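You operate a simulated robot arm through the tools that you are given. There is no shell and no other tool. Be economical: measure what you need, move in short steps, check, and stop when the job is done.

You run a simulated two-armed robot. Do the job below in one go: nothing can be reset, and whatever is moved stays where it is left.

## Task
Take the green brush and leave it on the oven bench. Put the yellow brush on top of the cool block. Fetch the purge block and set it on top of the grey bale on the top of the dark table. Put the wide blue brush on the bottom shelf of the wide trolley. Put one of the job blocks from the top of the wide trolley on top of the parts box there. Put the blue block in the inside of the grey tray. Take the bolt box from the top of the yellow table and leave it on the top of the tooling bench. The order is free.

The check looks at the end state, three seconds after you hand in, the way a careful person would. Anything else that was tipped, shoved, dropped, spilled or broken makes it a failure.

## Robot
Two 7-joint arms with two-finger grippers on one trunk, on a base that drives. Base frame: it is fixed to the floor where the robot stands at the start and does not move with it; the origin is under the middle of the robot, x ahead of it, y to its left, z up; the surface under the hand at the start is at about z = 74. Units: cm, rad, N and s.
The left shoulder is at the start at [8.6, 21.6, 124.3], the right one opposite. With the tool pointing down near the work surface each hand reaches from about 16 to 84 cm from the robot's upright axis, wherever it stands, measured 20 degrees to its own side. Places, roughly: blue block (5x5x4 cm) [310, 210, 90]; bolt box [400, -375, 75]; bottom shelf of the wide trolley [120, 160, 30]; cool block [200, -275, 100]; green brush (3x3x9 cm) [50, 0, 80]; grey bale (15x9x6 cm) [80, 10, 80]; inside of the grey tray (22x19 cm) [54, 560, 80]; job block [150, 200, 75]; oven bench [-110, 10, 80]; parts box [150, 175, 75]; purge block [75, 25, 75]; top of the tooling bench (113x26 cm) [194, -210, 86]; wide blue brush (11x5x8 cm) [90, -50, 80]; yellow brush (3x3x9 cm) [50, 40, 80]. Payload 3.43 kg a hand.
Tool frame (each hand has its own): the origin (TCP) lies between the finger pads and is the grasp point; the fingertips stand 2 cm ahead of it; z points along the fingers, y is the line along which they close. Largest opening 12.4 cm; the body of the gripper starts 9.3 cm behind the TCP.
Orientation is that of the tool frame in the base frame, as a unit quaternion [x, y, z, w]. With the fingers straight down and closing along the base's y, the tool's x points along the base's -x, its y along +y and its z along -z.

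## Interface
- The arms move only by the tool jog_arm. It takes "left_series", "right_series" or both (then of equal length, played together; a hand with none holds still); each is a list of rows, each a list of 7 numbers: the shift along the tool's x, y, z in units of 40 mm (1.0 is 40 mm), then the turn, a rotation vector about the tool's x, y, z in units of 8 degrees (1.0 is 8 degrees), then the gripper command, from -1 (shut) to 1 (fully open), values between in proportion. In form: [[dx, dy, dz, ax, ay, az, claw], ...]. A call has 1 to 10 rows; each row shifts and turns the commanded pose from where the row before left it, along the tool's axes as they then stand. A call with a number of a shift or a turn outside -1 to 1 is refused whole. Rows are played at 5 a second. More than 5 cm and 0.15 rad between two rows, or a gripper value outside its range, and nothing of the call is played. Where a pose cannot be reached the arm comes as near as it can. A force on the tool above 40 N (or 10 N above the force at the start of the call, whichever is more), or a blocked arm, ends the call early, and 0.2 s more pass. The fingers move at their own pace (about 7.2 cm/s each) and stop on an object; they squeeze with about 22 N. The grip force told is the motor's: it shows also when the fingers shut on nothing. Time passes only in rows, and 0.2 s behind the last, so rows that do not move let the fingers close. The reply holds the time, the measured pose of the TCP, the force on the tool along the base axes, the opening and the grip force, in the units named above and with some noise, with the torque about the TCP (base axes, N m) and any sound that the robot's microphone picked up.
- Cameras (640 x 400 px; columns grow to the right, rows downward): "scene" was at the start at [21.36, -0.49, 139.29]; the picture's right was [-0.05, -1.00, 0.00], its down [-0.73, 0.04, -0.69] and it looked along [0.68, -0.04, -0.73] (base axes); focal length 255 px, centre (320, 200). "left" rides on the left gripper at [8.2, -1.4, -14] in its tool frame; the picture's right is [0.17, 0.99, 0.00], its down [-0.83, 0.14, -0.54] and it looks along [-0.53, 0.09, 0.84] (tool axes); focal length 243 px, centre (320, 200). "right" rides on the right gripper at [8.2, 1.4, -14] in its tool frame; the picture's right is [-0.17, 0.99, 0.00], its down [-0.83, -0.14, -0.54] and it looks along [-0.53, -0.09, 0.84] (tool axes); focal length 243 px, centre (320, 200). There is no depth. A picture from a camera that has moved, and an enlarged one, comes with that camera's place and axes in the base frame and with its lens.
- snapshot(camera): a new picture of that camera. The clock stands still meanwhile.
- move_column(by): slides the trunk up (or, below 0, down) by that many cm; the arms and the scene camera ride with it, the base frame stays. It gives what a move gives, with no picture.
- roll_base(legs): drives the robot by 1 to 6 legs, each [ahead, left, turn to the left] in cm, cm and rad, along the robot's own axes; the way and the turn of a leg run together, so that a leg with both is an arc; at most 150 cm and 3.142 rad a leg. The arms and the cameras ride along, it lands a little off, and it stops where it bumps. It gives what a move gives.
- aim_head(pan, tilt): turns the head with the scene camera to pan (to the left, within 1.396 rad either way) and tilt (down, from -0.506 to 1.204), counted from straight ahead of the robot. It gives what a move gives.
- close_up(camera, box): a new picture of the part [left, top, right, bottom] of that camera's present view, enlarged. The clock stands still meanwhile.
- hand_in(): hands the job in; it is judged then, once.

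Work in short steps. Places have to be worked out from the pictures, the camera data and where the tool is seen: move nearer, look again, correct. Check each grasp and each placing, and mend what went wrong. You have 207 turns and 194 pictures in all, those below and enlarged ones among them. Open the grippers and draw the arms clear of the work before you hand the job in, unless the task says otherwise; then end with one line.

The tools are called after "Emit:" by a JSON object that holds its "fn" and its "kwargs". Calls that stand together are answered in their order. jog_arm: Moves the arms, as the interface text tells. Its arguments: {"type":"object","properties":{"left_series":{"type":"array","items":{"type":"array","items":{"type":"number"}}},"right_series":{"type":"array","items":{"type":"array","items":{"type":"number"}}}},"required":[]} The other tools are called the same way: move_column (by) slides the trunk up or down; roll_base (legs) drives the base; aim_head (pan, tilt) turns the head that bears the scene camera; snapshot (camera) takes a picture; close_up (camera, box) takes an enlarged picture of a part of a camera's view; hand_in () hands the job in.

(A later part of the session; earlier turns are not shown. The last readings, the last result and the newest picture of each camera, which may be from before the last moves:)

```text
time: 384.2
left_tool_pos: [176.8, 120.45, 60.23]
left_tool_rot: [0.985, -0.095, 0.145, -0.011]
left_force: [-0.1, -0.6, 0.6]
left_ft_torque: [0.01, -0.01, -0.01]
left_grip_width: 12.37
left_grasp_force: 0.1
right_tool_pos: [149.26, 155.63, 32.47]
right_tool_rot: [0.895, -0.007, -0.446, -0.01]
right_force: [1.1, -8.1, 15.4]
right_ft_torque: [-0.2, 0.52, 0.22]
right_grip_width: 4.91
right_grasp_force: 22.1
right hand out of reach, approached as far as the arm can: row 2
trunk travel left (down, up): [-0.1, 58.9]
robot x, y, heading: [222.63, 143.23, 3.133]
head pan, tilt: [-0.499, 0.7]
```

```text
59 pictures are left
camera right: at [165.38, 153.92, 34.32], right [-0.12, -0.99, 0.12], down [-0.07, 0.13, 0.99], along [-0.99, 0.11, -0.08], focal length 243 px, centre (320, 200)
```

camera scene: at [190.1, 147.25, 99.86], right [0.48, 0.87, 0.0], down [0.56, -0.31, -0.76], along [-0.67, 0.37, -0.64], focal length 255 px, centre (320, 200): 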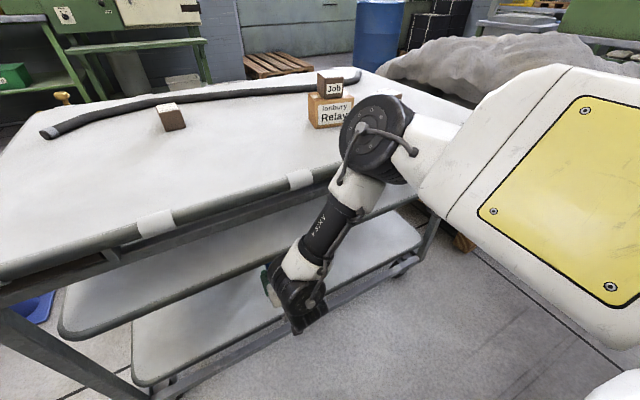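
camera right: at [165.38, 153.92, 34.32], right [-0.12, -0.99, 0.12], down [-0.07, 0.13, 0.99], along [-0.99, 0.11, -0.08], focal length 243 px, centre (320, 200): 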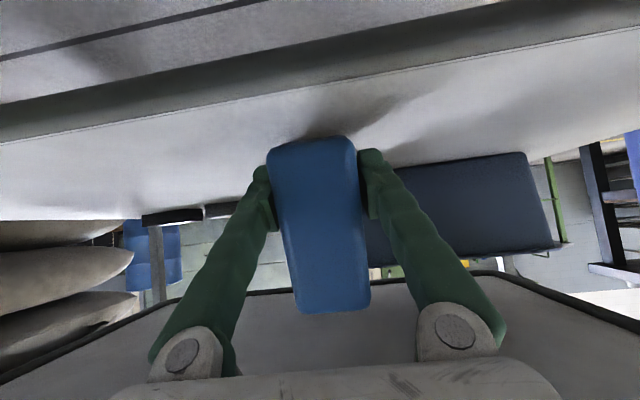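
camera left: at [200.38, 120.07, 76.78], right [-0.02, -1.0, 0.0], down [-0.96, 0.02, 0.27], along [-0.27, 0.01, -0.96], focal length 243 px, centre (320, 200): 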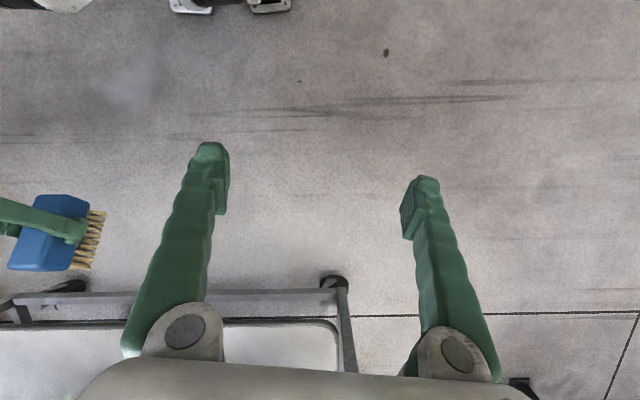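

The brush slid a little rather than pivoting. I'll now tilt the hand back up with the corner resting on the shelf, which reduces the brush's tilt before release.

Emit:
{"fn": "jog_arm", "kwargs": {"right_series": [[0, 0, 0, 0, 0.5, 0, -1], [0, 0, 0, 0, 0.5, 0, -1], [0, 0, 0, 0, 0.5, 0, -1], [0, 0, 0, 0, 0.5, 0, -1], [0, 0, 0, 0, 0, 0, -1]]}}

Emit:
{"fn": "snapshot", "kwargs": {"camera": "right"}}

Emit:
{"fn": "snapshot", "kwargs": {"camera": "scene"}}

```text
time: 385.4
left_tool_pos: [176.62, 120.48, 60.31]
left_tool_rot: [0.985, -0.095, 0.144, -0.011]
left_force: [-0.4, 0.5, 0.5]
left_ft_torque: [-0.05, 0.03, -0.01]
left_grip_width: 12.4
left_grasp_force: 0.0
right_tool_pos: [150.55, 154.7, 33.1]
right_tool_rot: [0.949, -0.009, -0.314, -0.011]
right_force: [-0.2, -0.1, 1.9]
right_ft_torque: [0.09, 0.02, -0.03]
right_grip_width: 4.89
right_grasp_force: 22.0
right hand out of reach, approached as far as the arm can: row 2, 3, 4
trunk travel left (down, up): [-0.1, 58.9]
robot x, y, heading: [223.17, 142.97, 3.133]
head pan, tilt: [-0.499, 0.7]
```

```text
58 pictures are left
camera right: at [165.5, 153.05, 39.41], right [-0.16, -0.98, 0.08], down [-0.34, 0.13, 0.93], along [-0.93, 0.12, -0.36], focal length 243 px, centre (320, 200)
```

right: 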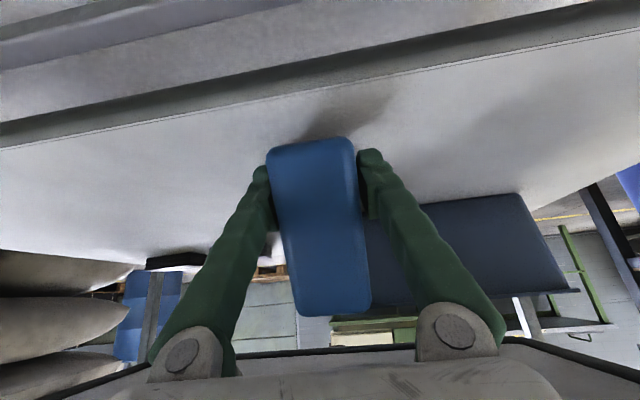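

```text
57 pictures are left
camera scene: at [190.09, 147.24, 99.46], right [0.48, 0.87, 0.0], down [0.56, -0.31, -0.77], along [-0.67, 0.37, -0.64], focal length 255 px, centre (320, 200)
```

scene: 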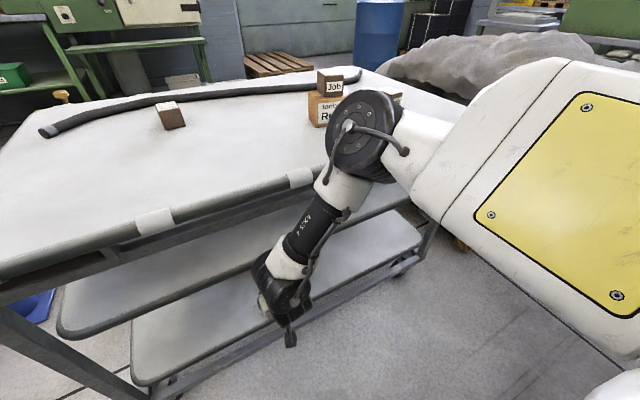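

The brush's rear corner rests on the shelf about 1 cm inside the edge, with its weight forward of that, so it will settle flat inward. Releasing slightly.

Emit:
{"fn": "jog_arm", "kwargs": {"right_series": [[0, 0, 0, 0, 0, 0, -0.15], [0, 0, 0, 0, 0, 0, -0.1], [0, 0, 0, 0, 0, 0, 0.0], [0, 0, 0, 0, 0, 0, 0.1], [0, 0, 0, 0, 0, 0, 0.1]]}}

Emit:
{"fn": "snapshot", "kwargs": {"camera": "right"}}

```text
time: 386.6
left_tool_pos: [176.67, 120.6, 60.18]
left_tool_rot: [0.985, -0.095, 0.144, -0.011]
left_force: [-0.3, 0.3, 0.3]
left_ft_torque: [0.0, 0.02, 0.02]
left_grip_width: 12.4
left_grasp_force: 0.1
right_tool_pos: [150.36, 154.93, 33.12]
right_tool_rot: [0.949, -0.008, -0.316, -0.01]
right_force: [0.7, 0.2, 0.2]
right_ft_torque: [0.0, 0.03, -0.01]
right_grip_width: 6.85
right_grasp_force: 0.0
trunk travel left (down, up): [-0.1, 58.9]
robot x, y, heading: [222.84, 142.94, 3.128]
head pan, tilt: [-0.499, 0.7]
```

```text
56 pictures are left
camera right: at [165.39, 153.06, 39.43], right [-0.16, -0.98, 0.08], down [-0.34, 0.13, 0.93], along [-0.93, 0.12, -0.35], focal length 243 px, centre (320, 200)
```

right: 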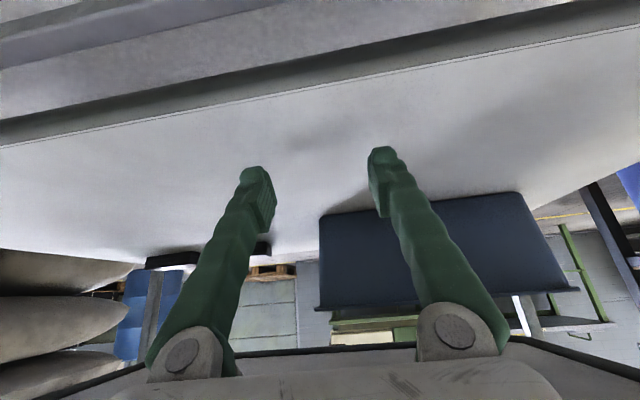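

The brush is no longer in view; it must have fallen. I'll look around the floor and shelf without moving.

Emit:
{"fn": "aim_head", "kwargs": {"pan": -0.25, "tilt": 1.1}}

Emit:
{"fn": "snapshot", "kwargs": {"camera": "scene"}}

Emit:
{"fn": "snapshot", "kwargs": {"camera": "left"}}

```text
time: 387.4
left_tool_pos: [176.68, 120.46, 60.24]
left_tool_rot: [0.985, -0.095, 0.145, -0.012]
left_force: [0.4, 0.2, -0.1]
left_ft_torque: [0.04, 0.0, 0.03]
left_grip_width: 12.37
left_grasp_force: 0.0
right_tool_pos: [150.41, 154.76, 33.11]
right_tool_rot: [0.948, -0.009, -0.317, -0.011]
right_force: [0.4, -0.4, -0.6]
right_ft_torque: [0.02, 0.01, 0.0]
right_grip_width: 6.83
right_grasp_force: 0.0
trunk travel left (down, up): [-0.1, 58.9]
robot x, y, heading: [223.11, 142.52, 3.132]
head pan, tilt: [-0.25, 1.1]
```

```text
55 pictures are left
camera scene: at [191.39, 144.73, 96.46], right [0.25, 0.97, 0.0], down [0.86, -0.23, -0.45], along [-0.44, 0.12, -0.89], focal length 255 px, centre (320, 200)
```

scene: 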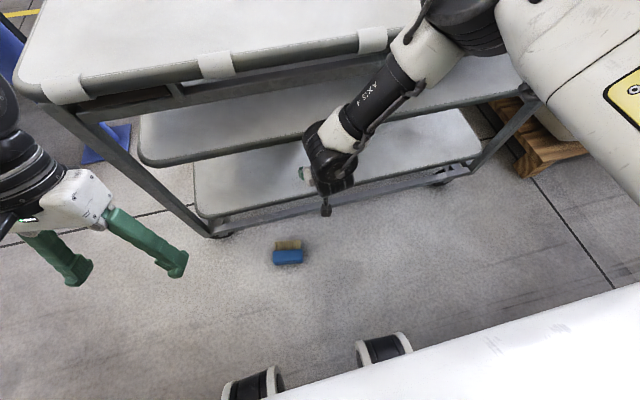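

```text
54 pictures are left
camera left: at [180.61, 120.24, 75.96], right [-0.03, -1.0, 0.0], down [-0.96, 0.02, 0.27], along [-0.27, 0.01, -0.96], focal length 243 px, centre (320, 200)
```

left: 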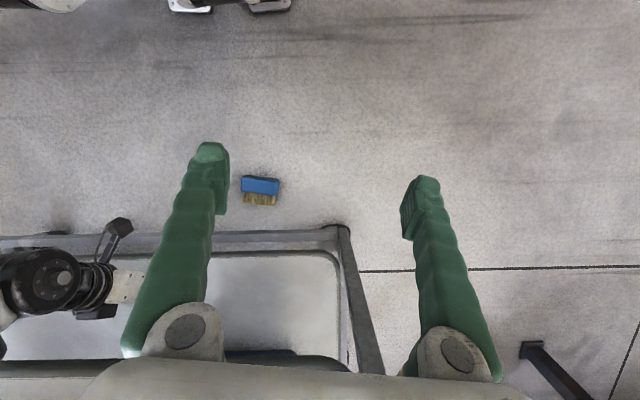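

The brush fell to the floor and lies flat on its side near (163, 140), long axis along y. I can pick it up by its ends with the hand tilted, so it stays flat when I put it on the shelf. Backing out first.

Emit:
{"fn": "roll_base", "kwargs": {"legs": [[-18, 0, 0], [0, 22, 0]]}}

Emit:
{"fn": "snapshot", "kwargs": {"camera": "scene"}}

Emit:
{"fn": "close_up", "kwargs": {"camera": "left", "box": [0, 0, 320, 200]}}

```text
time: 392.3
left_tool_pos: [194.84, 98.56, 60.22]
left_tool_rot: [0.985, -0.096, 0.145, -0.011]
left_force: [0.4, 0.0, 0.4]
left_ft_torque: [0.01, -0.01, 0.02]
left_grip_width: 12.39
left_grasp_force: 0.0
right_tool_pos: [168.45, 132.95, 33.21]
right_tool_rot: [0.949, -0.01, -0.316, -0.011]
right_force: [0.1, 0.5, -0.5]
right_ft_torque: [-0.01, -0.01, -0.01]
right_grip_width: 6.79
right_grasp_force: 0.0
trunk travel left (down, up): [-0.1, 58.9]
robot x, y, heading: [240.64, 121.07, 3.137]
head pan, tilt: [-0.25, 1.1]
```

```text
53 pictures are left
camera scene: at [209.37, 122.79, 96.45], right [0.25, 0.97, 0.0], down [0.86, -0.23, -0.45], along [-0.44, 0.12, -0.89], focal length 255 px, centre (320, 200)
```

scene: 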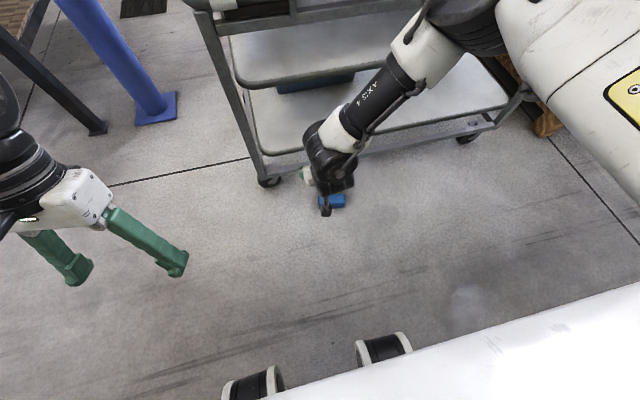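

```text
2.00 times, centred on (160, 100) of left
camera zoom: at [198.57, 98.32, 75.96], right [-0.03, -1.0, 0.0], down [-0.96, 0.02, 0.27], along [-0.27, 0.01, -0.96], focal length 485 px, centre (640, 400)
```

zoom: 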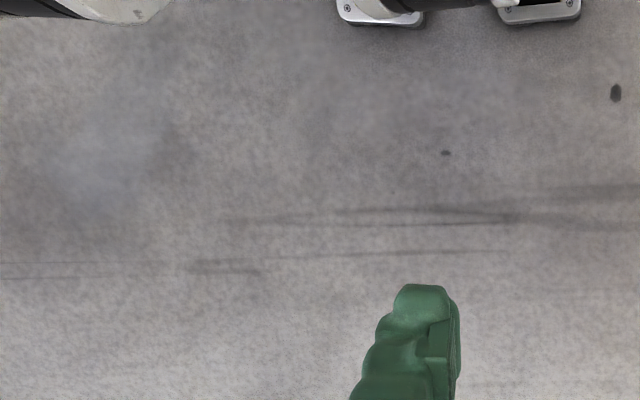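

I'll pull the right hand back and down, open it fully, then match the brush's yaw and tilt to about 53°.

Emit:
{"fn": "jog_arm", "kwargs": {"right_series": [[0.9, 0, 0.04, 0, 0, 0, 1], [0.9, 0, 0.04, 0, 0, 0, 1], [0.9, 0, 0.04, 0, 0, 0, 1], [0.9, 0, 0.04, 0, 0, 0, 1], [0.9, 0, 0.04, 0, 0, 0, 1], [0.9, 0, 0.04, 0, 0, 0, 1], [0.9, 0, 0.04, 0, 0, 0, 1]]}}

Emit:
{"fn": "snapshot", "kwargs": {"camera": "scene"}}

```text
time: 393.9
left_tool_pos: [194.57, 98.68, 60.22]
left_tool_rot: [0.985, -0.095, 0.145, -0.012]
left_force: [0.0, -0.2, 0.3]
left_ft_torque: [0.01, 0.0, -0.03]
left_grip_width: 12.39
left_grasp_force: 0.1
right_tool_pos: [187.87, 132.59, 17.01]
right_tool_rot: [0.949, -0.009, -0.316, -0.011]
right_force: [-0.7, 0.0, 0.4]
right_ft_torque: [0.0, 0.01, 0.0]
right_grip_width: 12.4
right_grasp_force: 0.0
trunk travel left (down, up): [-0.1, 58.9]
robot x, y, heading: [240.94, 121.16, 3.133]
head pan, tilt: [-0.25, 1.1]
```

```text
51 pictures are left
camera scene: at [209.37, 122.81, 96.45], right [0.25, 0.97, 0.0], down [0.86, -0.23, -0.45], along [-0.44, 0.12, -0.89], focal length 255 px, centre (320, 200)
```

scene: 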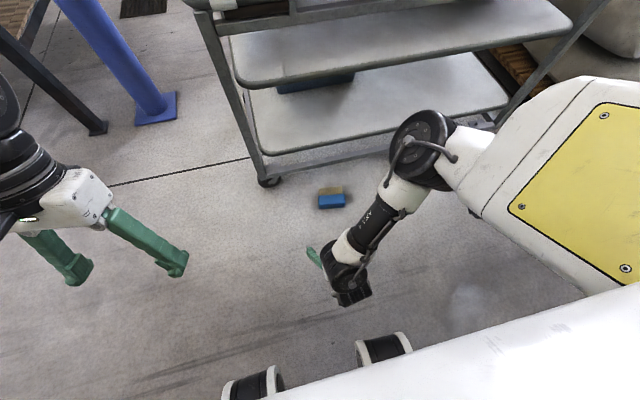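

To keep the elbow away from the trolley, I'll use a 45° tilt and stretch the arm more. Rotating, then moving partly with the base.

Emit:
{"fn": "jog_arm", "kwargs": {"right_series": [[0, 0, 0, 0.28, -0.5, 0.37, 1], [0, 0, 0, 0.28, -0.5, 0.38, 1], [0, 0, 0, 0, 0, 0, 1]]}}

Emit:
{"fn": "roll_base", "kwargs": {"legs": [[12, 0, 0]]}}

Emit:
{"fn": "snapshot", "kwargs": {"camera": "right"}}

```text
time: 394.7
left_tool_pos: [194.74, 98.6, 60.23]
left_tool_rot: [0.985, -0.096, 0.145, -0.011]
left_force: [1.1, 0.6, 0.3]
left_ft_torque: [-0.01, 0.01, -0.01]
left_grip_width: 12.38
left_grasp_force: 0.0
right_tool_pos: [187.84, 132.76, 17.12]
right_tool_rot: [0.921, -0.071, -0.382, -0.032]
right_force: [0.1, -1.0, -0.5]
right_ft_torque: [0.02, -0.02, -0.03]
right_grip_width: 12.43
right_grasp_force: 0.0
trunk travel left (down, up): [-0.1, 58.9]
robot x, y, heading: [240.72, 121.19, 3.134]
head pan, tilt: [-0.25, 1.1]
```

```text
time: 396.1
left_tool_pos: [182.77, 98.79, 60.13]
left_tool_rot: [0.985, -0.097, 0.145, -0.011]
left_force: [0.1, 0.6, 0.1]
left_ft_torque: [0.04, 0.0, -0.02]
left_grip_width: 12.38
left_grasp_force: 0.0
right_tool_pos: [175.95, 132.9, 17.06]
right_tool_rot: [0.921, -0.07, -0.382, -0.033]
right_force: [0.0, 0.5, -0.4]
right_ft_torque: [-0.02, 0.0, 0.02]
right_grip_width: 12.42
right_grasp_force: 0.1
trunk travel left (down, up): [-0.1, 58.9]
robot x, y, heading: [229.13, 121.16, 3.137]
head pan, tilt: [-0.25, 1.1]
```

```text
50 pictures are left
camera right: at [191.39, 129.04, 21.19], right [-0.27, -0.96, 0.11], down [-0.18, 0.16, 0.97], along [-0.95, 0.24, -0.22], focal length 243 px, centre (320, 200)
```

right: 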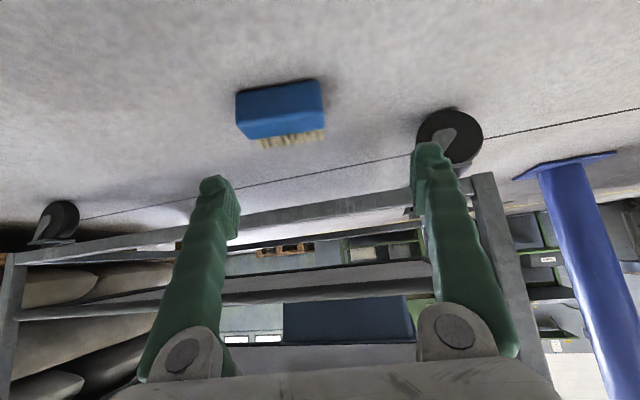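

I'll zoom the scene camera on the brush to pin its yaw and ends precisely.

Emit:
{"fn": "close_up", "kwargs": {"camera": "scene", "box": [310, 140, 430, 215]}}

Emit:
{"fn": "close_up", "kwargs": {"camera": "right", "box": [210, 60, 350, 160]}}

```text
5.33 times, centred on (370, 178) of scene
camera zoom: at [197.49, 122.91, 96.44], right [0.26, 0.97, 0.0], down [0.86, -0.23, -0.45], along [-0.44, 0.12, -0.89], focal length 1360 px, centre (53, 320)
```

zoom: 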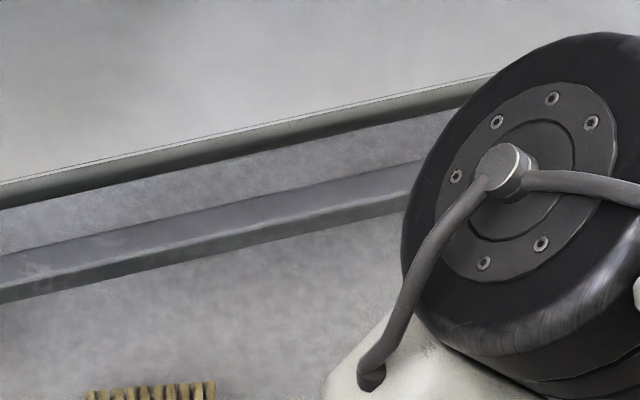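

```text
4.00 times, centred on (280, 110) of right
camera zoom: at [191.39, 129.04, 21.19], right [-0.27, -0.96, 0.11], down [-0.18, 0.16, 0.97], along [-0.95, 0.24, -0.22], focal length 970 px, centre (480, 560)
```

zoom: 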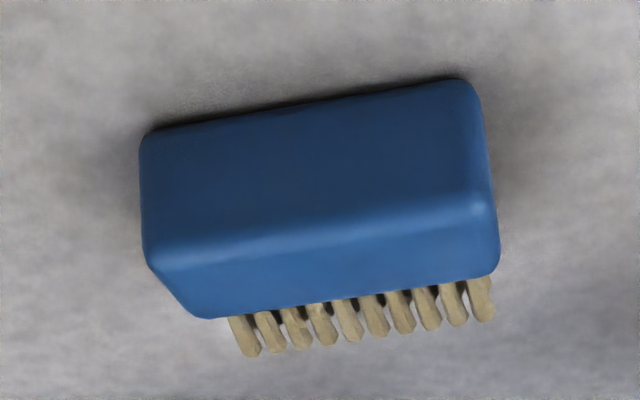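

The brush's back face centre is at about (166.4, 139.4), yaw 10° CW, matching the hand. Moving in along the tool axis, stopping short for a check.

Emit:
{"fn": "jog_arm", "kwargs": {"right_series": [[0.14, -0.58, 0, 0, 0, 0, 1], [0.14, -0.58, 0, 0, 0, 0, 1], [0, 0, 0.8, 0, 0, 0, 1], [0, 0, 0.8, 0, 0, 0, 1], [0, 0, 0.8, 0, 0, 0, 1], [0, 0, 0.6, 0, 0, 0, 1], [0, 0, 0, 0, 0, 0, 1]]}}

Emit:
{"fn": "snapshot", "kwargs": {"camera": "right"}}

```text
time: 397.7
left_tool_pos: [182.88, 98.66, 60.37]
left_tool_rot: [0.985, -0.096, 0.145, -0.011]
left_force: [-0.4, -0.1, -0.2]
left_ft_torque: [0.01, 0.0, -0.01]
left_grip_width: 12.39
left_grasp_force: 0.0
right_tool_pos: [174.72, 137.62, 13.34]
right_tool_rot: [0.921, -0.073, -0.381, -0.036]
right_force: [0.4, 1.2, 1.4]
right_ft_torque: [0.01, 0.0, 0.0]
right_grip_width: 12.4
right_grasp_force: 0.0
right hand out of reach, approached as far as the arm can: row 4, 5, 6
trunk travel left (down, up): [-0.1, 58.9]
robot x, y, heading: [228.66, 121.56, 3.131]
head pan, tilt: [-0.25, 1.1]
```

```text
47 pictures are left
camera right: at [189.92, 133.81, 17.49], right [-0.27, -0.96, 0.11], down [-0.18, 0.16, 0.97], along [-0.94, 0.25, -0.22], focal length 243 px, centre (320, 200)
```

right: 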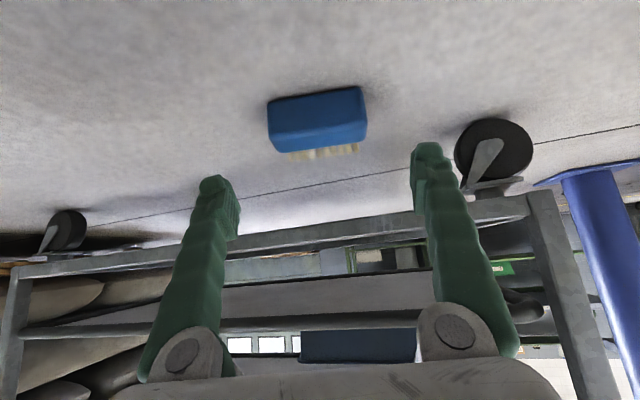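

The floor can't be reached at this tilt. I'll use a steeper hand (about 20°), pull it in, and bring the base closer.

Emit:
{"fn": "jog_arm", "kwargs": {"right_series": [[0, 0, -0.3, 0, 0.8, 0, 1], [0, 0, 0, 0, 0.8, 0, 1], [0, 0, 0, 0, 0.8, 0, 1], [0, 0, 0, 0, 0.7, 0, 1], [0.8, 0, -0.28, 0, 0, 0, 1], [0.8, 0, -0.28, 0, 0, 0, 1], [0.8, 0, -0.28, 0, 0, 0, 1], [0.5, 0, -0.15, 0, 0, 0, 1]]}}

Emit:
{"fn": "roll_base", "kwargs": {"legs": [[20, 0, 0]]}}

Emit:
{"fn": "snapshot", "kwargs": {"camera": "right"}}

```text
time: 399.5
left_tool_pos: [182.82, 98.7, 60.21]
left_tool_rot: [0.985, -0.097, 0.144, -0.011]
left_force: [0.6, -0.4, 0.5]
left_ft_torque: [0.01, -0.01, 0.04]
left_grip_width: 12.39
left_grasp_force: 0.1
right_tool_pos: [187.89, 135.05, 14.45]
right_tool_rot: [0.982, -0.075, -0.174, -0.016]
right_force: [0.3, 0.2, -0.8]
right_ft_torque: [0.01, -0.03, -0.03]
right_grip_width: 12.4
right_grasp_force: 0.0
right hand out of reach, approached as far as the arm can: row 4
trunk travel left (down, up): [-0.1, 58.9]
robot x, y, heading: [228.94, 121.26, 3.137]
head pan, tilt: [-0.25, 1.1]
```

```text
time: 401.4
left_tool_pos: [163.01, 99.11, 60.17]
left_tool_rot: [0.984, -0.099, 0.145, -0.011]
left_force: [0.0, -0.9, -1.0]
left_ft_torque: [0.01, -0.01, 0.02]
left_grip_width: 12.39
left_grasp_force: 0.1
right_tool_pos: [168.96, 135.33, 14.42]
right_tool_rot: [0.982, -0.077, -0.17, -0.017]
right_force: [0.0, 0.1, 0.0]
right_ft_torque: [0.02, 0.0, 0.01]
right_grip_width: 12.39
right_grasp_force: 0.0
trunk travel left (down, up): [-0.1, 58.9]
robot x, y, heading: [209.06, 121.42, 3.131]
head pan, tilt: [-0.25, 1.1]
stopped in leg 1: the robot was blocked; the commanded pose is now the measured one
```

```text
46 pictures are left
camera right: at [181.1, 132.02, 24.72], right [-0.31, -0.95, 0.05], down [-0.57, 0.23, 0.79], along [-0.76, 0.21, -0.61], focal length 243 px, centre (320, 200)
```

right: 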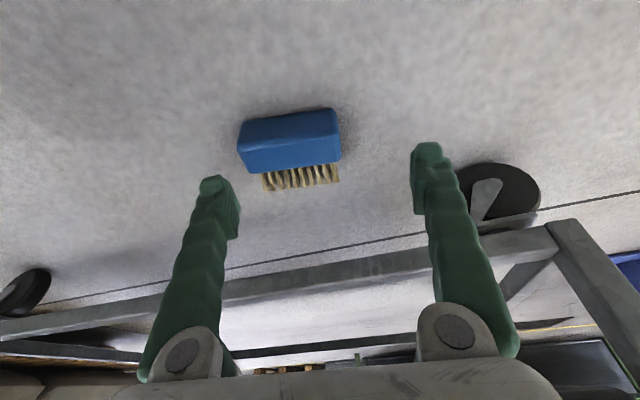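

The base was blocked at x = 209. I'll check what is touching.

Emit:
{"fn": "aim_head", "kwargs": {"pan": 0.0, "tilt": 0.75}}

Emit:
{"fn": "snapshot", "kwargs": {"camera": "scene"}}

```text
time: 402.2
left_tool_pos: [162.97, 99.15, 60.22]
left_tool_rot: [0.985, -0.098, 0.145, -0.011]
left_force: [0.6, -0.6, 0.2]
left_ft_torque: [-0.01, -0.03, 0.0]
left_grip_width: 12.42
left_grasp_force: 0.1
right_tool_pos: [168.9, 135.41, 14.34]
right_tool_rot: [0.982, -0.076, -0.17, -0.016]
right_force: [0.8, 0.2, -0.2]
right_ft_torque: [-0.02, -0.05, -0.01]
right_grip_width: 12.4
right_grasp_force: 0.2
trunk travel left (down, up): [-0.1, 58.9]
robot x, y, heading: [208.94, 121.28, 3.129]
head pan, tilt: [0.0, 0.75]
```

```text
45 pictures are left
camera scene: at [175.73, 121.68, 99.08], right [0.01, 1.0, 0.0], down [0.68, -0.01, -0.73], along [-0.73, 0.01, -0.68], focal length 255 px, centre (320, 200)
```

scene: 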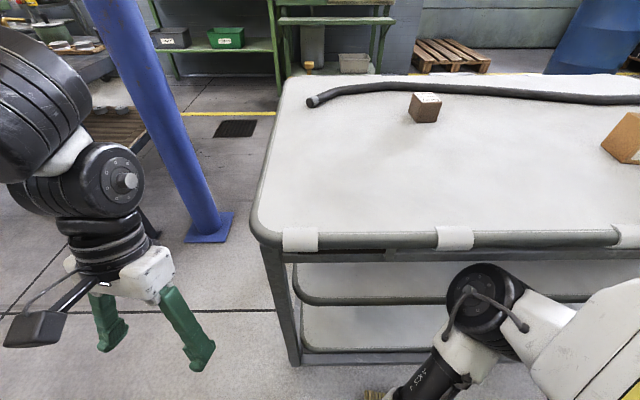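

The right elbow touched the trolley's front edge; the trolley hasn't moved. I'll back off 4 cm and see whether the hand can reach down to the brush's back portion from there.

Emit:
{"fn": "roll_base", "kwargs": {"legs": [[-4, 0, 0]]}}

Emit:
{"fn": "jog_arm", "kwargs": {"right_series": [[0, 0, 0.6, 0, 0, 0, 1], [0, 0, 0.6, 0, 0, 0, 1], [0, 0, 0.5, 0, 0, 0, 1], [0, -0.8, 0, 0, 0, 0, 1], [0, 0, 0, 0, 0, 0, 1]]}}

Emit:
{"fn": "snapshot", "kwargs": {"camera": "right"}}

```text
time: 403.1
left_tool_pos: [166.92, 99.11, 60.18]
left_tool_rot: [0.985, -0.098, 0.144, -0.012]
left_force: [-0.4, 0.5, -0.5]
left_ft_torque: [0.02, 0.05, 0.03]
left_grip_width: 12.37
left_grasp_force: 0.0
right_tool_pos: [172.77, 135.27, 14.26]
right_tool_rot: [0.982, -0.077, -0.17, -0.016]
right_force: [0.0, 0.5, 0.0]
right_ft_torque: [0.01, 0.0, 0.03]
right_grip_width: 12.4
right_grasp_force: 0.1
trunk travel left (down, up): [-0.1, 58.9]
robot x, y, heading: [213.11, 121.33, 3.13]
head pan, tilt: [0.0, 0.75]
```

```text
time: 404.3
left_tool_pos: [166.85, 98.97, 60.24]
left_tool_rot: [0.985, -0.098, 0.144, -0.011]
left_force: [0.1, 0.2, -0.6]
left_ft_torque: [-0.01, -0.02, -0.02]
left_grip_width: 12.41
left_grasp_force: 0.0
right_tool_pos: [171.72, 137.54, 9.62]
right_tool_rot: [0.982, -0.08, -0.171, -0.021]
right_force: [0.5, -0.7, 0.1]
right_ft_torque: [0.0, 0.01, 0.01]
right_grip_width: 12.4
right_grasp_force: 0.0
right hand out of reach, approached as far as the arm can: row 3, 4
trunk travel left (down, up): [-0.1, 58.9]
robot x, y, heading: [212.92, 121.28, 3.122]
head pan, tilt: [0.0, 0.75]
```

```text
44 pictures are left
camera right: at [183.81, 134.0, 19.99], right [-0.31, -0.95, 0.04], down [-0.57, 0.22, 0.79], along [-0.76, 0.22, -0.61], focal length 243 px, centre (320, 200)
```

right: 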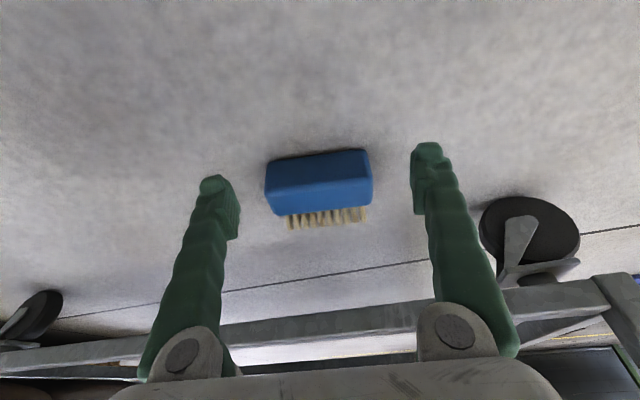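

The reach seems limited by the shoulder, so a vertical hand further ahead should get lower. I'll back up 3 cm, make the hand vertical, and move over the brush.

Emit:
{"fn": "roll_base", "kwargs": {"legs": [[-4, 0, 0]]}}

Emit:
{"fn": "jog_arm", "kwargs": {"right_series": [[0, 0, -0.6, 0, 0, 0, 1], [0, 0, 0, 0, 0.8, 0, 1], [0, 0, 0, 0, 0.8, 0, 1], [0, 0, 0, 0, 0.8, 0, 1], [-0.9, -0.2, 0, 0, 0, 0, 1], [-0.9, -0.2, 0, 0, 0, 0, 1], [0, 0, 0.4, 0, 0, 0, 1]]}}

Emit:
{"fn": "snapshot", "kwargs": {"camera": "right"}}

```text
time: 405.3
left_tool_pos: [170.78, 98.94, 60.22]
left_tool_rot: [0.985, -0.098, 0.145, -0.011]
left_force: [0.4, -0.4, 0.1]
left_ft_torque: [-0.01, 0.03, 0.0]
left_grip_width: 12.37
left_grasp_force: 0.0
right_tool_pos: [175.62, 137.47, 9.69]
right_tool_rot: [0.982, -0.079, -0.17, -0.021]
right_force: [-0.3, -0.6, -0.2]
right_ft_torque: [-0.02, -0.03, 0.0]
right_grip_width: 12.41
right_grasp_force: 0.2
trunk travel left (down, up): [-0.1, 58.9]
robot x, y, heading: [216.95, 121.13, 3.129]
head pan, tilt: [0.0, 0.75]
```

```text
time: 406.9
left_tool_pos: [170.96, 98.97, 60.26]
left_tool_rot: [0.985, -0.097, 0.145, -0.01]
left_force: [-0.2, 0.0, 0.3]
left_ft_torque: [0.0, 0.01, -0.01]
left_grip_width: 12.4
left_grasp_force: 0.0
right_tool_pos: [171.84, 135.77, 14.36]
right_tool_rot: [0.996, -0.083, -0.004, -0.01]
right_force: [0.0, -0.1, 0.3]
right_ft_torque: [0.02, -0.02, 0.0]
right_grip_width: 12.39
right_grasp_force: 0.0
right hand out of reach, approached as far as the arm can: row 4, 5, 6, 7
trunk travel left (down, up): [-0.1, 58.9]
robot x, y, heading: [217.25, 120.91, 3.13]
head pan, tilt: [0.0, 0.75]
```

```text
43 pictures are left
camera right: at [179.77, 132.85, 28.16], right [-0.33, -0.94, -0.02], down [-0.79, 0.27, 0.55], along [-0.52, 0.19, -0.83], focal length 243 px, centre (320, 200)
```

right: 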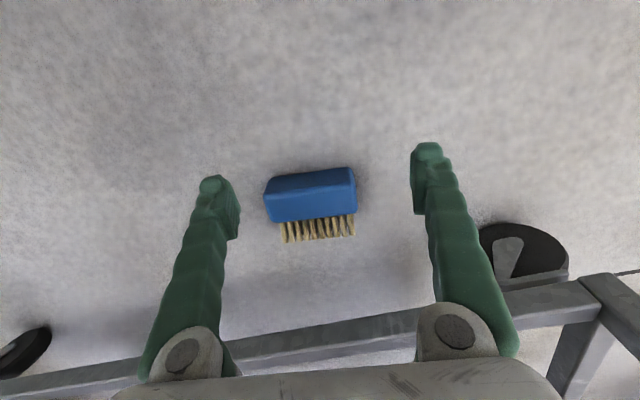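

I'll find the lowest reachable pose: hand nearer the shoulder's plumb line, nearly in line with the arm.

Emit:
{"fn": "jog_arm", "kwargs": {"right_series": [[0.8, -0.25, 0, 0, -0.6, 0, 1], [0.8, -0.25, 0, 0, -0.5, 0, 1], [0.8, -0.25, 0.1, 0, 0, 0, 1], [0.8, -0.1, 0.2, 0, 0, 0, 1], [0, 0, 0.6, 0, 0, 0, 1], [0, 0, 0.6, 0, 0, 0, 1], [0, 0, 0.6, 0, 0, 0, 1], [0, 0, 0, 0, 0, 0, 1]]}}

```text
time: 408.7
left_tool_pos: [170.95, 98.95, 60.21]
left_tool_rot: [0.984, -0.098, 0.145, -0.012]
left_force: [-0.5, 1.4, 0.1]
left_ft_torque: [-0.02, -0.01, 0.03]
left_grip_width: 12.4
left_grasp_force: 0.1
right_tool_pos: [184.0, 135.76, 6.92]
right_tool_rot: [0.993, -0.083, -0.081, -0.018]
right_force: [-0.4, -0.1, 0.4]
right_ft_torque: [0.02, 0.0, -0.01]
right_grip_width: 12.41
right_grasp_force: 0.1
right hand out of reach, approached as far as the arm can: row 6, 7
trunk travel left (down, up): [-0.1, 58.9]
robot x, y, heading: [217.12, 121.28, 3.127]
head pan, tilt: [0.0, 0.75]
```

It reaches z = 6.9 here, so the tips are at about 4.9. I'll shift laterally under the shoulder to gain a little more depth.

Emit:
{"fn": "jog_arm", "kwargs": {"right_series": [[0.2, -0.5, 0, 0, 0.2, 0, 1], [0.2, -0.5, 0, 0, 0.2, 0, 1], [0, 0, 0.3, 0, 0, 0, 1], [0, 0, 0.3, 0, 0, 0, 1], [0, 0, 0, 0, 0, 0, 1]]}}

Emit:
{"fn": "snapshot", "kwargs": {"camera": "right"}}

```text
time: 409.9
left_tool_pos: [170.99, 98.99, 60.31]
left_tool_rot: [0.984, -0.098, 0.146, -0.012]
left_force: [-0.6, -0.4, 0.4]
left_ft_torque: [0.04, -0.01, -0.01]
left_grip_width: 12.4
left_grasp_force: 0.0
right_tool_pos: [186.68, 136.41, 7.52]
right_tool_rot: [0.995, -0.082, -0.052, -0.015]
right_force: [0.2, -0.2, -0.6]
right_ft_torque: [0.03, -0.04, -0.01]
right_grip_width: 12.37
right_grasp_force: 0.0
right hand out of reach, approached as far as the arm can: row 1, 2, 3, 4
trunk travel left (down, up): [-0.1, 58.9]
robot x, y, heading: [216.81, 121.06, 3.128]
head pan, tilt: [0.0, 0.75]
```

```text
42 pictures are left
camera right: at [196.01, 133.13, 20.59], right [-0.33, -0.95, 0.0], down [-0.74, 0.25, 0.63], along [-0.59, 0.21, -0.78], focal length 243 px, centre (320, 200)
```

right: 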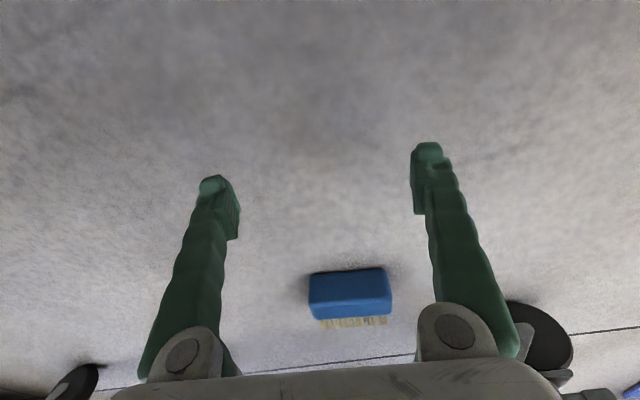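

Slightly worse. A bit more tilt is better; I'll go back to about 12° and press as low as it goes.

Emit:
{"fn": "jog_arm", "kwargs": {"right_series": [[-0.2, 0, 0, 0, -0.7, 0, 1], [-0.2, 0, 0.1, 0, -0.3, 0, 1], [0, -0.2, 0.2, 0, 0, 0, 1], [0, -0.2, 0.2, 0, 0, 0, 1], [0, 0, 0.2, 0, 0, 0, 1], [0, 0, 0, 0, 0, 0, 1]]}}

```text
time: 411.3
left_tool_pos: [170.88, 99.12, 60.2]
left_tool_rot: [0.984, -0.098, 0.145, -0.011]
left_force: [-0.6, -0.8, -0.6]
left_ft_torque: [0.01, 0.0, -0.01]
left_grip_width: 12.39
left_grasp_force: 0.0
right_tool_pos: [184.86, 136.57, 6.92]
right_tool_rot: [0.989, -0.082, -0.123, -0.021]
right_force: [0.1, -0.9, 0.0]
right_ft_torque: [0.01, 0.0, 0.02]
right_grip_width: 12.42
right_grasp_force: 0.1
right hand out of reach, approached as far as the arm can: row 3, 4, 5
trunk travel left (down, up): [-0.1, 58.9]
robot x, y, heading: [216.97, 120.97, 3.132]
head pan, tilt: [0.0, 0.75]
```

This looks like a joint limit rather than length. I'll test whether going further out to the side lets the hand get lower.

Emit:
{"fn": "jog_arm", "kwargs": {"right_series": [[-0.2, -0.9, -0.2, 0, 0, 0, 1], [-0.2, -0.9, 0, 0, 0, 0, 1], [-0.2, -0.9, 0, 0, 0, 0, 1], [-0.2, -0.9, 0, 0, 0, 0, 1], [0, -0.9, 0, 0, 0, 0, 1], [0, 0, 0.5, 0, 0, 0, 1], [0, 0, 0.5, 0, 0, 0, 1], [0, 0, 0.5, 0, 0, 0, 1], [0, 0, 0, 0, 0, 0, 1]]}}

```text
time: 413.3
left_tool_pos: [170.91, 98.93, 60.2]
left_tool_rot: [0.985, -0.098, 0.145, -0.011]
left_force: [-0.2, -0.4, 0.2]
left_ft_torque: [-0.02, -0.03, 0.03]
left_grip_width: 12.39
left_grasp_force: 0.1
right_tool_pos: [185.11, 142.19, 12.78]
right_tool_rot: [0.989, -0.081, -0.122, -0.02]
right_force: [-0.1, -0.2, -0.1]
right_ft_torque: [-0.02, 0.01, -0.03]
right_grip_width: 12.41
right_grasp_force: 0.0
right hand out of reach, approached as far as the arm can: row 1, 2, 3, 4, 5, 6, 7, 8
trunk travel left (down, up): [-0.1, 58.9]
robot x, y, heading: [216.77, 121.06, 3.125]
head pan, tilt: [0.0, 0.75]
```

Outward is worse, so inward, toward the robot's centre line, should be better. Testing that.

Emit:
{"fn": "jog_arm", "kwargs": {"right_series": [[0, 0.9, 0, 0, 0, 0, 1], [0, 0.9, 0, 0, 0, 0, 1], [0, 0.9, 0.2, 0, 0, 0, 1], [0, 0.9, 0.4, 0, 0, 0, 1], [0, 0.6, 0.5, 0, 0, 0, 1], [0, 0, 0.4, 0, 0, 0, 1], [0, 0, 0.4, 0, 0, 0, 1], [0, 0, 0, 0, 0, 0, 1]]}}

```text
time: 415.1
left_tool_pos: [170.9, 98.9, 60.19]
left_tool_rot: [0.984, -0.098, 0.146, -0.011]
left_force: [0.8, 0.4, -0.6]
left_ft_torque: [0.04, 0.0, 0.0]
left_grip_width: 12.39
left_grasp_force: 0.0
right_tool_pos: [180.68, 126.08, 5.26]
right_tool_rot: [0.989, -0.08, -0.121, -0.016]
right_force: [0.2, 0.1, 1.0]
right_ft_torque: [-0.02, 0.0, -0.02]
right_grip_width: 12.41
right_grasp_force: 0.0
trunk travel left (down, up): [-0.1, 58.9]
robot x, y, heading: [217.06, 121.48, 3.129]
head pan, tilt: [0.0, 0.75]
```

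Much better: z = 5.3 with no limit flagged. Lowering further.

Emit:
{"fn": "jog_arm", "kwargs": {"right_series": [[0, 0, 0.3, 0, 0, 0, 1], [0, 0, 0.2, 0, 0, 0, 1], [0, 0, 0, 0, 0, 0, 1]]}}

Emit:
{"fn": "snapshot", "kwargs": {"camera": "right"}}

```text
time: 415.9
left_tool_pos: [170.88, 99.08, 60.23]
left_tool_rot: [0.984, -0.098, 0.145, -0.011]
left_force: [0.6, 0.6, 0.7]
left_ft_torque: [0.01, -0.01, 0.02]
left_grip_width: 12.38
left_grasp_force: 0.1
right_tool_pos: [180.07, 126.24, 3.43]
right_tool_rot: [0.989, -0.08, -0.121, -0.018]
right_force: [0.0, -0.9, 0.3]
right_ft_torque: [0.01, 0.01, -0.02]
right_grip_width: 12.37
right_grasp_force: 0.1
trunk travel left (down, up): [-0.1, 58.9]
robot x, y, heading: [217.37, 121.2, 3.13]
head pan, tilt: [0.0, 0.75]
```

```text
41 pictures are left
camera right: at [191.06, 122.9, 14.87], right [-0.32, -0.95, 0.03], down [-0.64, 0.24, 0.73], along [-0.7, 0.21, -0.69], focal length 243 px, centre (320, 200)
```

right: 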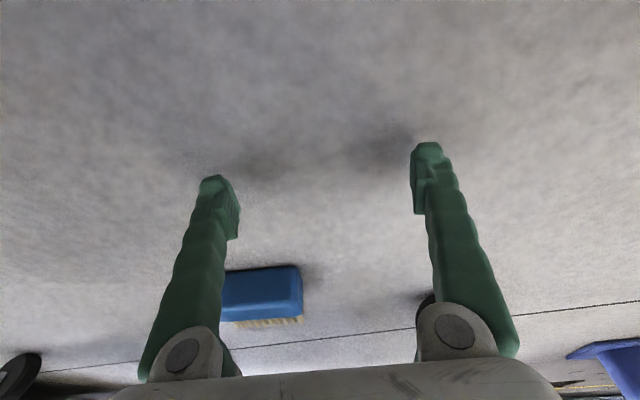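

The floor is reachable here. I'll shift the base sideways so the brush lies straight ahead of the hand, then check the elbow clearance.

Emit:
{"fn": "roll_base", "kwargs": {"legs": [[0, -11, 0]]}}

Emit:
{"fn": "aim_head", "kwargs": {"pan": -0.3, "tilt": 0.95}}

Emit:
{"fn": "snapshot", "kwargs": {"camera": "scene"}}

Emit:
{"fn": "snapshot", "kwargs": {"camera": "right"}}

```text
time: 418.0
left_tool_pos: [170.94, 110.07, 60.15]
left_tool_rot: [0.984, -0.098, 0.145, -0.011]
left_force: [-0.2, 0.2, -0.5]
left_ft_torque: [-0.01, -0.03, 0.02]
left_grip_width: 12.42
left_grasp_force: 0.1
right_tool_pos: [180.21, 137.26, 3.44]
right_tool_rot: [0.989, -0.08, -0.121, -0.017]
right_force: [-0.3, -0.3, 0.0]
right_ft_torque: [-0.03, 0.0, 0.0]
right_grip_width: 12.4
right_grasp_force: 0.0
trunk travel left (down, up): [-0.1, 58.9]
robot x, y, heading: [217.43, 132.66, 3.134]
head pan, tilt: [0.0, 0.75]
```

```text
time: 418.8
left_tool_pos: [170.96, 110.02, 60.2]
left_tool_rot: [0.985, -0.097, 0.145, -0.012]
left_force: [-0.1, -0.1, 0.7]
left_ft_torque: [-0.01, 0.01, 0.03]
left_grip_width: 12.39
left_grasp_force: 0.1
right_tool_pos: [180.19, 137.28, 3.44]
right_tool_rot: [0.989, -0.079, -0.122, -0.017]
right_force: [-0.2, 0.2, -0.5]
right_ft_torque: [-0.03, -0.03, -0.01]
right_grip_width: 12.41
right_grasp_force: 0.0
trunk travel left (down, up): [-0.1, 58.9]
robot x, y, heading: [216.95, 132.43, 3.13]
head pan, tilt: [-0.3, 0.949]
```

```text
40 pictures are left
camera scene: at [185.01, 134.78, 97.48], right [0.31, 0.95, 0.0], down [0.77, -0.25, -0.58], along [-0.55, 0.18, -0.81], focal length 255 px, centre (320, 200)
```

scene: 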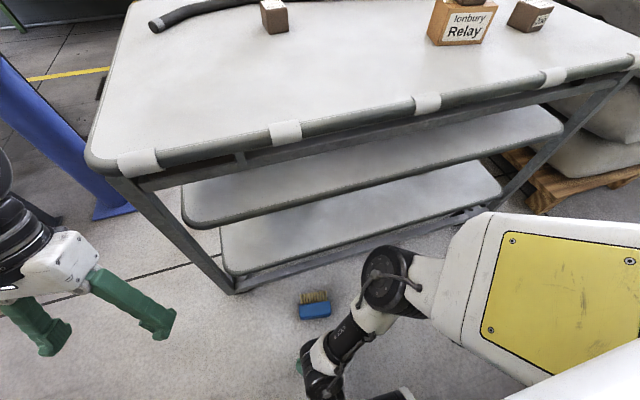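

```text
39 pictures are left
camera right: at [191.21, 133.97, 14.88], right [-0.32, -0.95, 0.03], down [-0.64, 0.24, 0.73], along [-0.7, 0.21, -0.69], focal length 243 px, centre (320, 200)
```

right: 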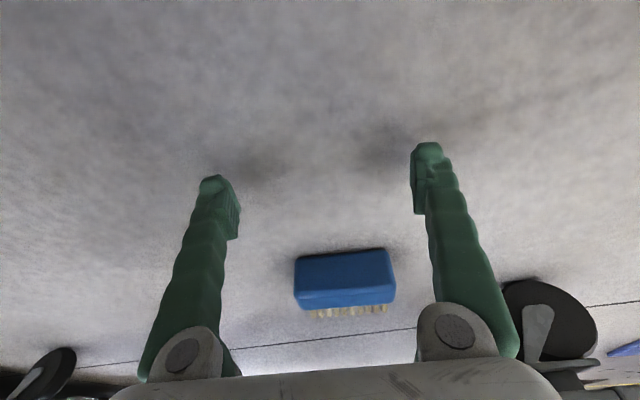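

The elbow will go into the gap between shelves, and that's fine. I'll move the left hand outward first, then advance partway and check the alignment.

Emit:
{"fn": "jog_arm", "kwargs": {"left_series": [[0, 0.9, 0, 0, 0, 0, 1], [0, 0.9, 0, 0, 0, 0, 1], [0, 0.9, 0, 0, 0, 0, 1]]}}

Emit:
{"fn": "roll_base", "kwargs": {"legs": [[9, -1.4, 0]]}}

Emit:
{"fn": "snapshot", "kwargs": {"camera": "right"}}

```text
time: 419.6
left_tool_pos: [168.94, 99.37, 59.61]
left_tool_rot: [0.984, -0.098, 0.145, -0.011]
left_force: [0.8, -1.0, -0.5]
left_ft_torque: [0.0, -0.03, 0.03]
left_grip_width: 12.42
left_grasp_force: 0.0
right_tool_pos: [180.07, 137.32, 3.33]
right_tool_rot: [0.989, -0.079, -0.122, -0.017]
right_force: [0.5, -1.0, -0.3]
right_ft_torque: [-0.01, 0.03, 0.02]
right_grip_width: 12.41
right_grasp_force: 0.1
trunk travel left (down, up): [-0.1, 58.9]
robot x, y, heading: [217.51, 132.32, 3.128]
head pan, tilt: [-0.3, 0.949]
```

```text
time: 420.8
left_tool_pos: [159.92, 100.83, 59.66]
left_tool_rot: [0.984, -0.099, 0.146, -0.011]
left_force: [-0.2, -0.1, 0.1]
left_ft_torque: [-0.01, -0.01, 0.02]
left_grip_width: 12.4
left_grasp_force: 0.1
right_tool_pos: [171.22, 138.72, 3.31]
right_tool_rot: [0.989, -0.08, -0.122, -0.018]
right_force: [-0.3, -0.6, 0.1]
right_ft_torque: [-0.03, 0.01, 0.01]
right_grip_width: 12.42
right_grasp_force: 0.0
trunk travel left (down, up): [-0.1, 58.9]
robot x, y, heading: [208.45, 133.78, 3.131]
head pan, tilt: [-0.3, 0.949]
```

```text
38 pictures are left
camera right: at [182.27, 135.49, 14.87], right [-0.32, -0.95, 0.03], down [-0.64, 0.24, 0.73], along [-0.69, 0.22, -0.69], focal length 243 px, centre (320, 200)
```

right: 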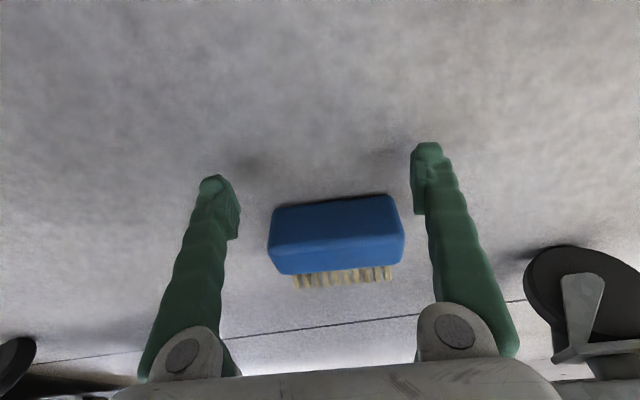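

The computed alignment is right on the brush centre. Advancing the remaining 6 cm.

Emit:
{"fn": "roll_base", "kwargs": {"legs": [[6.2, -1.0, 0]]}}

Emit:
{"fn": "snapshot", "kwargs": {"camera": "right"}}

```text
time: 421.9
left_tool_pos: [153.83, 101.99, 59.56]
left_tool_rot: [0.984, -0.098, 0.146, -0.012]
left_force: [1.2, -1.0, -0.5]
left_ft_torque: [-0.01, -0.02, -0.01]
left_grip_width: 12.37
left_grasp_force: 0.1
right_tool_pos: [165.17, 139.85, 3.35]
right_tool_rot: [0.989, -0.082, -0.121, -0.018]
right_force: [0.1, 0.0, 0.1]
right_ft_torque: [0.02, 0.0, 0.02]
right_grip_width: 12.39
right_grasp_force: 0.0
trunk travel left (down, up): [-0.1, 58.9]
robot x, y, heading: [202.24, 134.77, 3.127]
head pan, tilt: [-0.3, 0.949]
```

```text
37 pictures are left
camera right: at [176.15, 136.59, 14.86], right [-0.32, -0.95, 0.03], down [-0.64, 0.24, 0.73], along [-0.69, 0.22, -0.69], focal length 243 px, centre (320, 200)
```

right: 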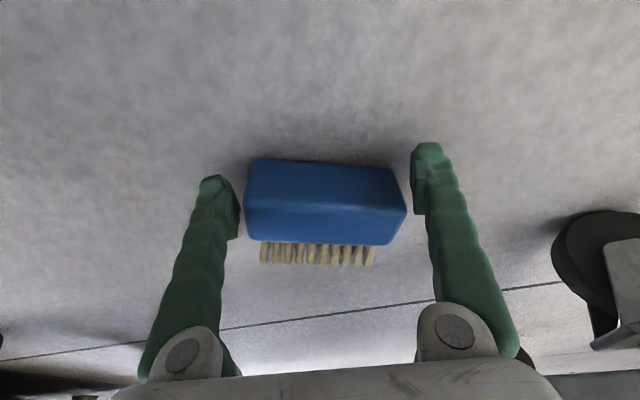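

The brush is between the fingers. Closing and lifting slightly.

Emit:
{"fn": "jog_arm", "kwargs": {"right_series": [[0, 0, 0, 0, 0, 0, -1], [0, 0, 0, 0, 0, 0, -1], [0, 0, 0, 0, 0, 0, -1], [0, 0, 0, 0, 0, 0, -1], [0, 0, -0.4, 0, 0, 0, -1], [0, 0, -0.6, 0, 0, 0, -1], [0, 0, -0.6, 0, 0, 0, -1]]}}

Emit:
{"fn": "snapshot", "kwargs": {"camera": "right"}}

```text
time: 423.5
left_tool_pos: [154.06, 102.27, 59.91]
left_tool_rot: [0.985, -0.1, 0.143, -0.011]
left_force: [0.9, 0.7, 0.5]
left_ft_torque: [-0.02, -0.02, -0.02]
left_grip_width: 12.35
left_grasp_force: 0.0
right_tool_pos: [167.63, 139.68, 9.55]
right_tool_rot: [0.989, -0.082, -0.119, -0.017]
right_force: [-0.1, 0.6, -1.6]
right_ft_torque: [-0.04, -0.05, 0.01]
right_grip_width: 11.6
right_grasp_force: 22.0
trunk travel left (down, up): [-0.1, 58.9]
robot x, y, heading: [202.05, 134.95, 3.121]
head pan, tilt: [-0.3, 0.949]
```

```text
36 pictures are left
camera right: at [178.52, 136.32, 21.22], right [-0.32, -0.95, 0.03], down [-0.65, 0.24, 0.72], along [-0.69, 0.22, -0.69], focal length 243 px, centre (320, 200)
```

right: 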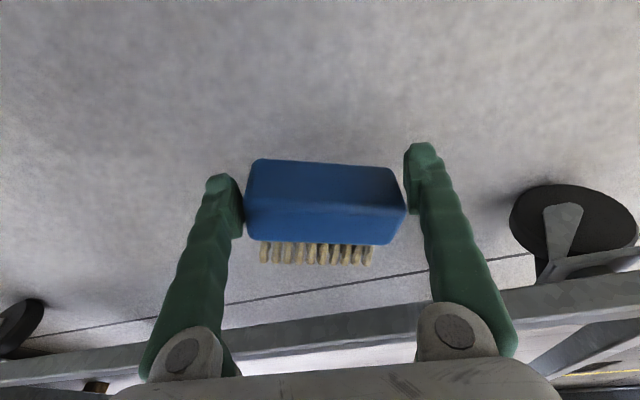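

The brush is held and off the floor. I'll back the base away from the trolley, then raise the hand.

Emit:
{"fn": "roll_base", "kwargs": {"legs": [[-30, 0, 0]]}}

Emit:
{"fn": "jog_arm", "kwargs": {"right_series": [[-0.2, 0, -0.8, 0, 0, 0, -1], [-0.2, 0, -0.8, 0, 0, 0, -1], [-0.2, 0, -0.8, 0, 0, 0, -1], [-0.2, 0, -0.8, 0, 0, 0, -1], [-0.2, 0, -0.8, 0, 0, 0, -1], [-0.2, 0, -0.8, 0, 0, 0, -1], [-0.2, 0, -0.8, 0, 0, 0, -1]]}}

Emit:
{"fn": "snapshot", "kwargs": {"camera": "right"}}

```text
time: 425.9
left_tool_pos: [183.64, 101.72, 59.69]
left_tool_rot: [0.984, -0.1, 0.144, -0.011]
left_force: [0.6, -0.4, -0.3]
left_ft_torque: [-0.02, 0.04, -0.01]
left_grip_width: 12.41
left_grasp_force: 0.0
right_tool_pos: [196.45, 139.14, 9.56]
right_tool_rot: [0.989, -0.082, -0.122, -0.018]
right_force: [-0.4, -0.1, -1.6]
right_ft_torque: [-0.01, -0.04, 0.01]
right_grip_width: 11.56
right_grasp_force: 21.7
trunk travel left (down, up): [-0.1, 58.9]
robot x, y, heading: [232.0, 134.63, 3.127]
head pan, tilt: [-0.3, 0.949]
```

```text
time: 427.4
left_tool_pos: [183.62, 101.68, 59.65]
left_tool_rot: [0.984, -0.099, 0.145, -0.012]
left_force: [-0.5, -0.1, -0.3]
left_ft_torque: [-0.01, -0.02, -0.02]
left_grip_width: 12.4
left_grasp_force: 0.0
right_tool_pos: [197.24, 140.6, 28.93]
right_tool_rot: [0.987, -0.109, -0.111, -0.029]
right_force: [-1.3, -22.9, -2.5]
right_ft_torque: [3.04, -0.05, -2.59]
right_grip_width: 11.55
right_grasp_force: 21.5
trunk travel left (down, up): [-0.1, 58.9]
robot x, y, heading: [232.01, 134.47, 3.13]
head pan, tilt: [-0.3, 0.949]
stopped in row 7 (right hand): the force on the tool passed its limit at 100 N (the readings are from after the stop); the commanded pose is now the measured one
```

```text
35 pictures are left
camera right: at [207.76, 136.48, 40.59], right [-0.38, -0.93, 0.01], down [-0.64, 0.27, 0.72], along [-0.67, 0.27, -0.7], focal length 243 px, centre (320, 200)
```

right: 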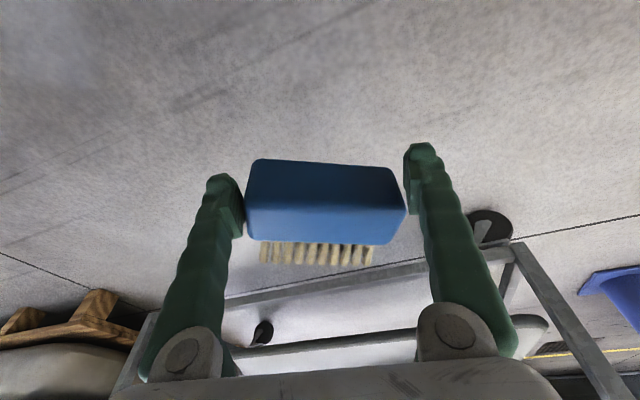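

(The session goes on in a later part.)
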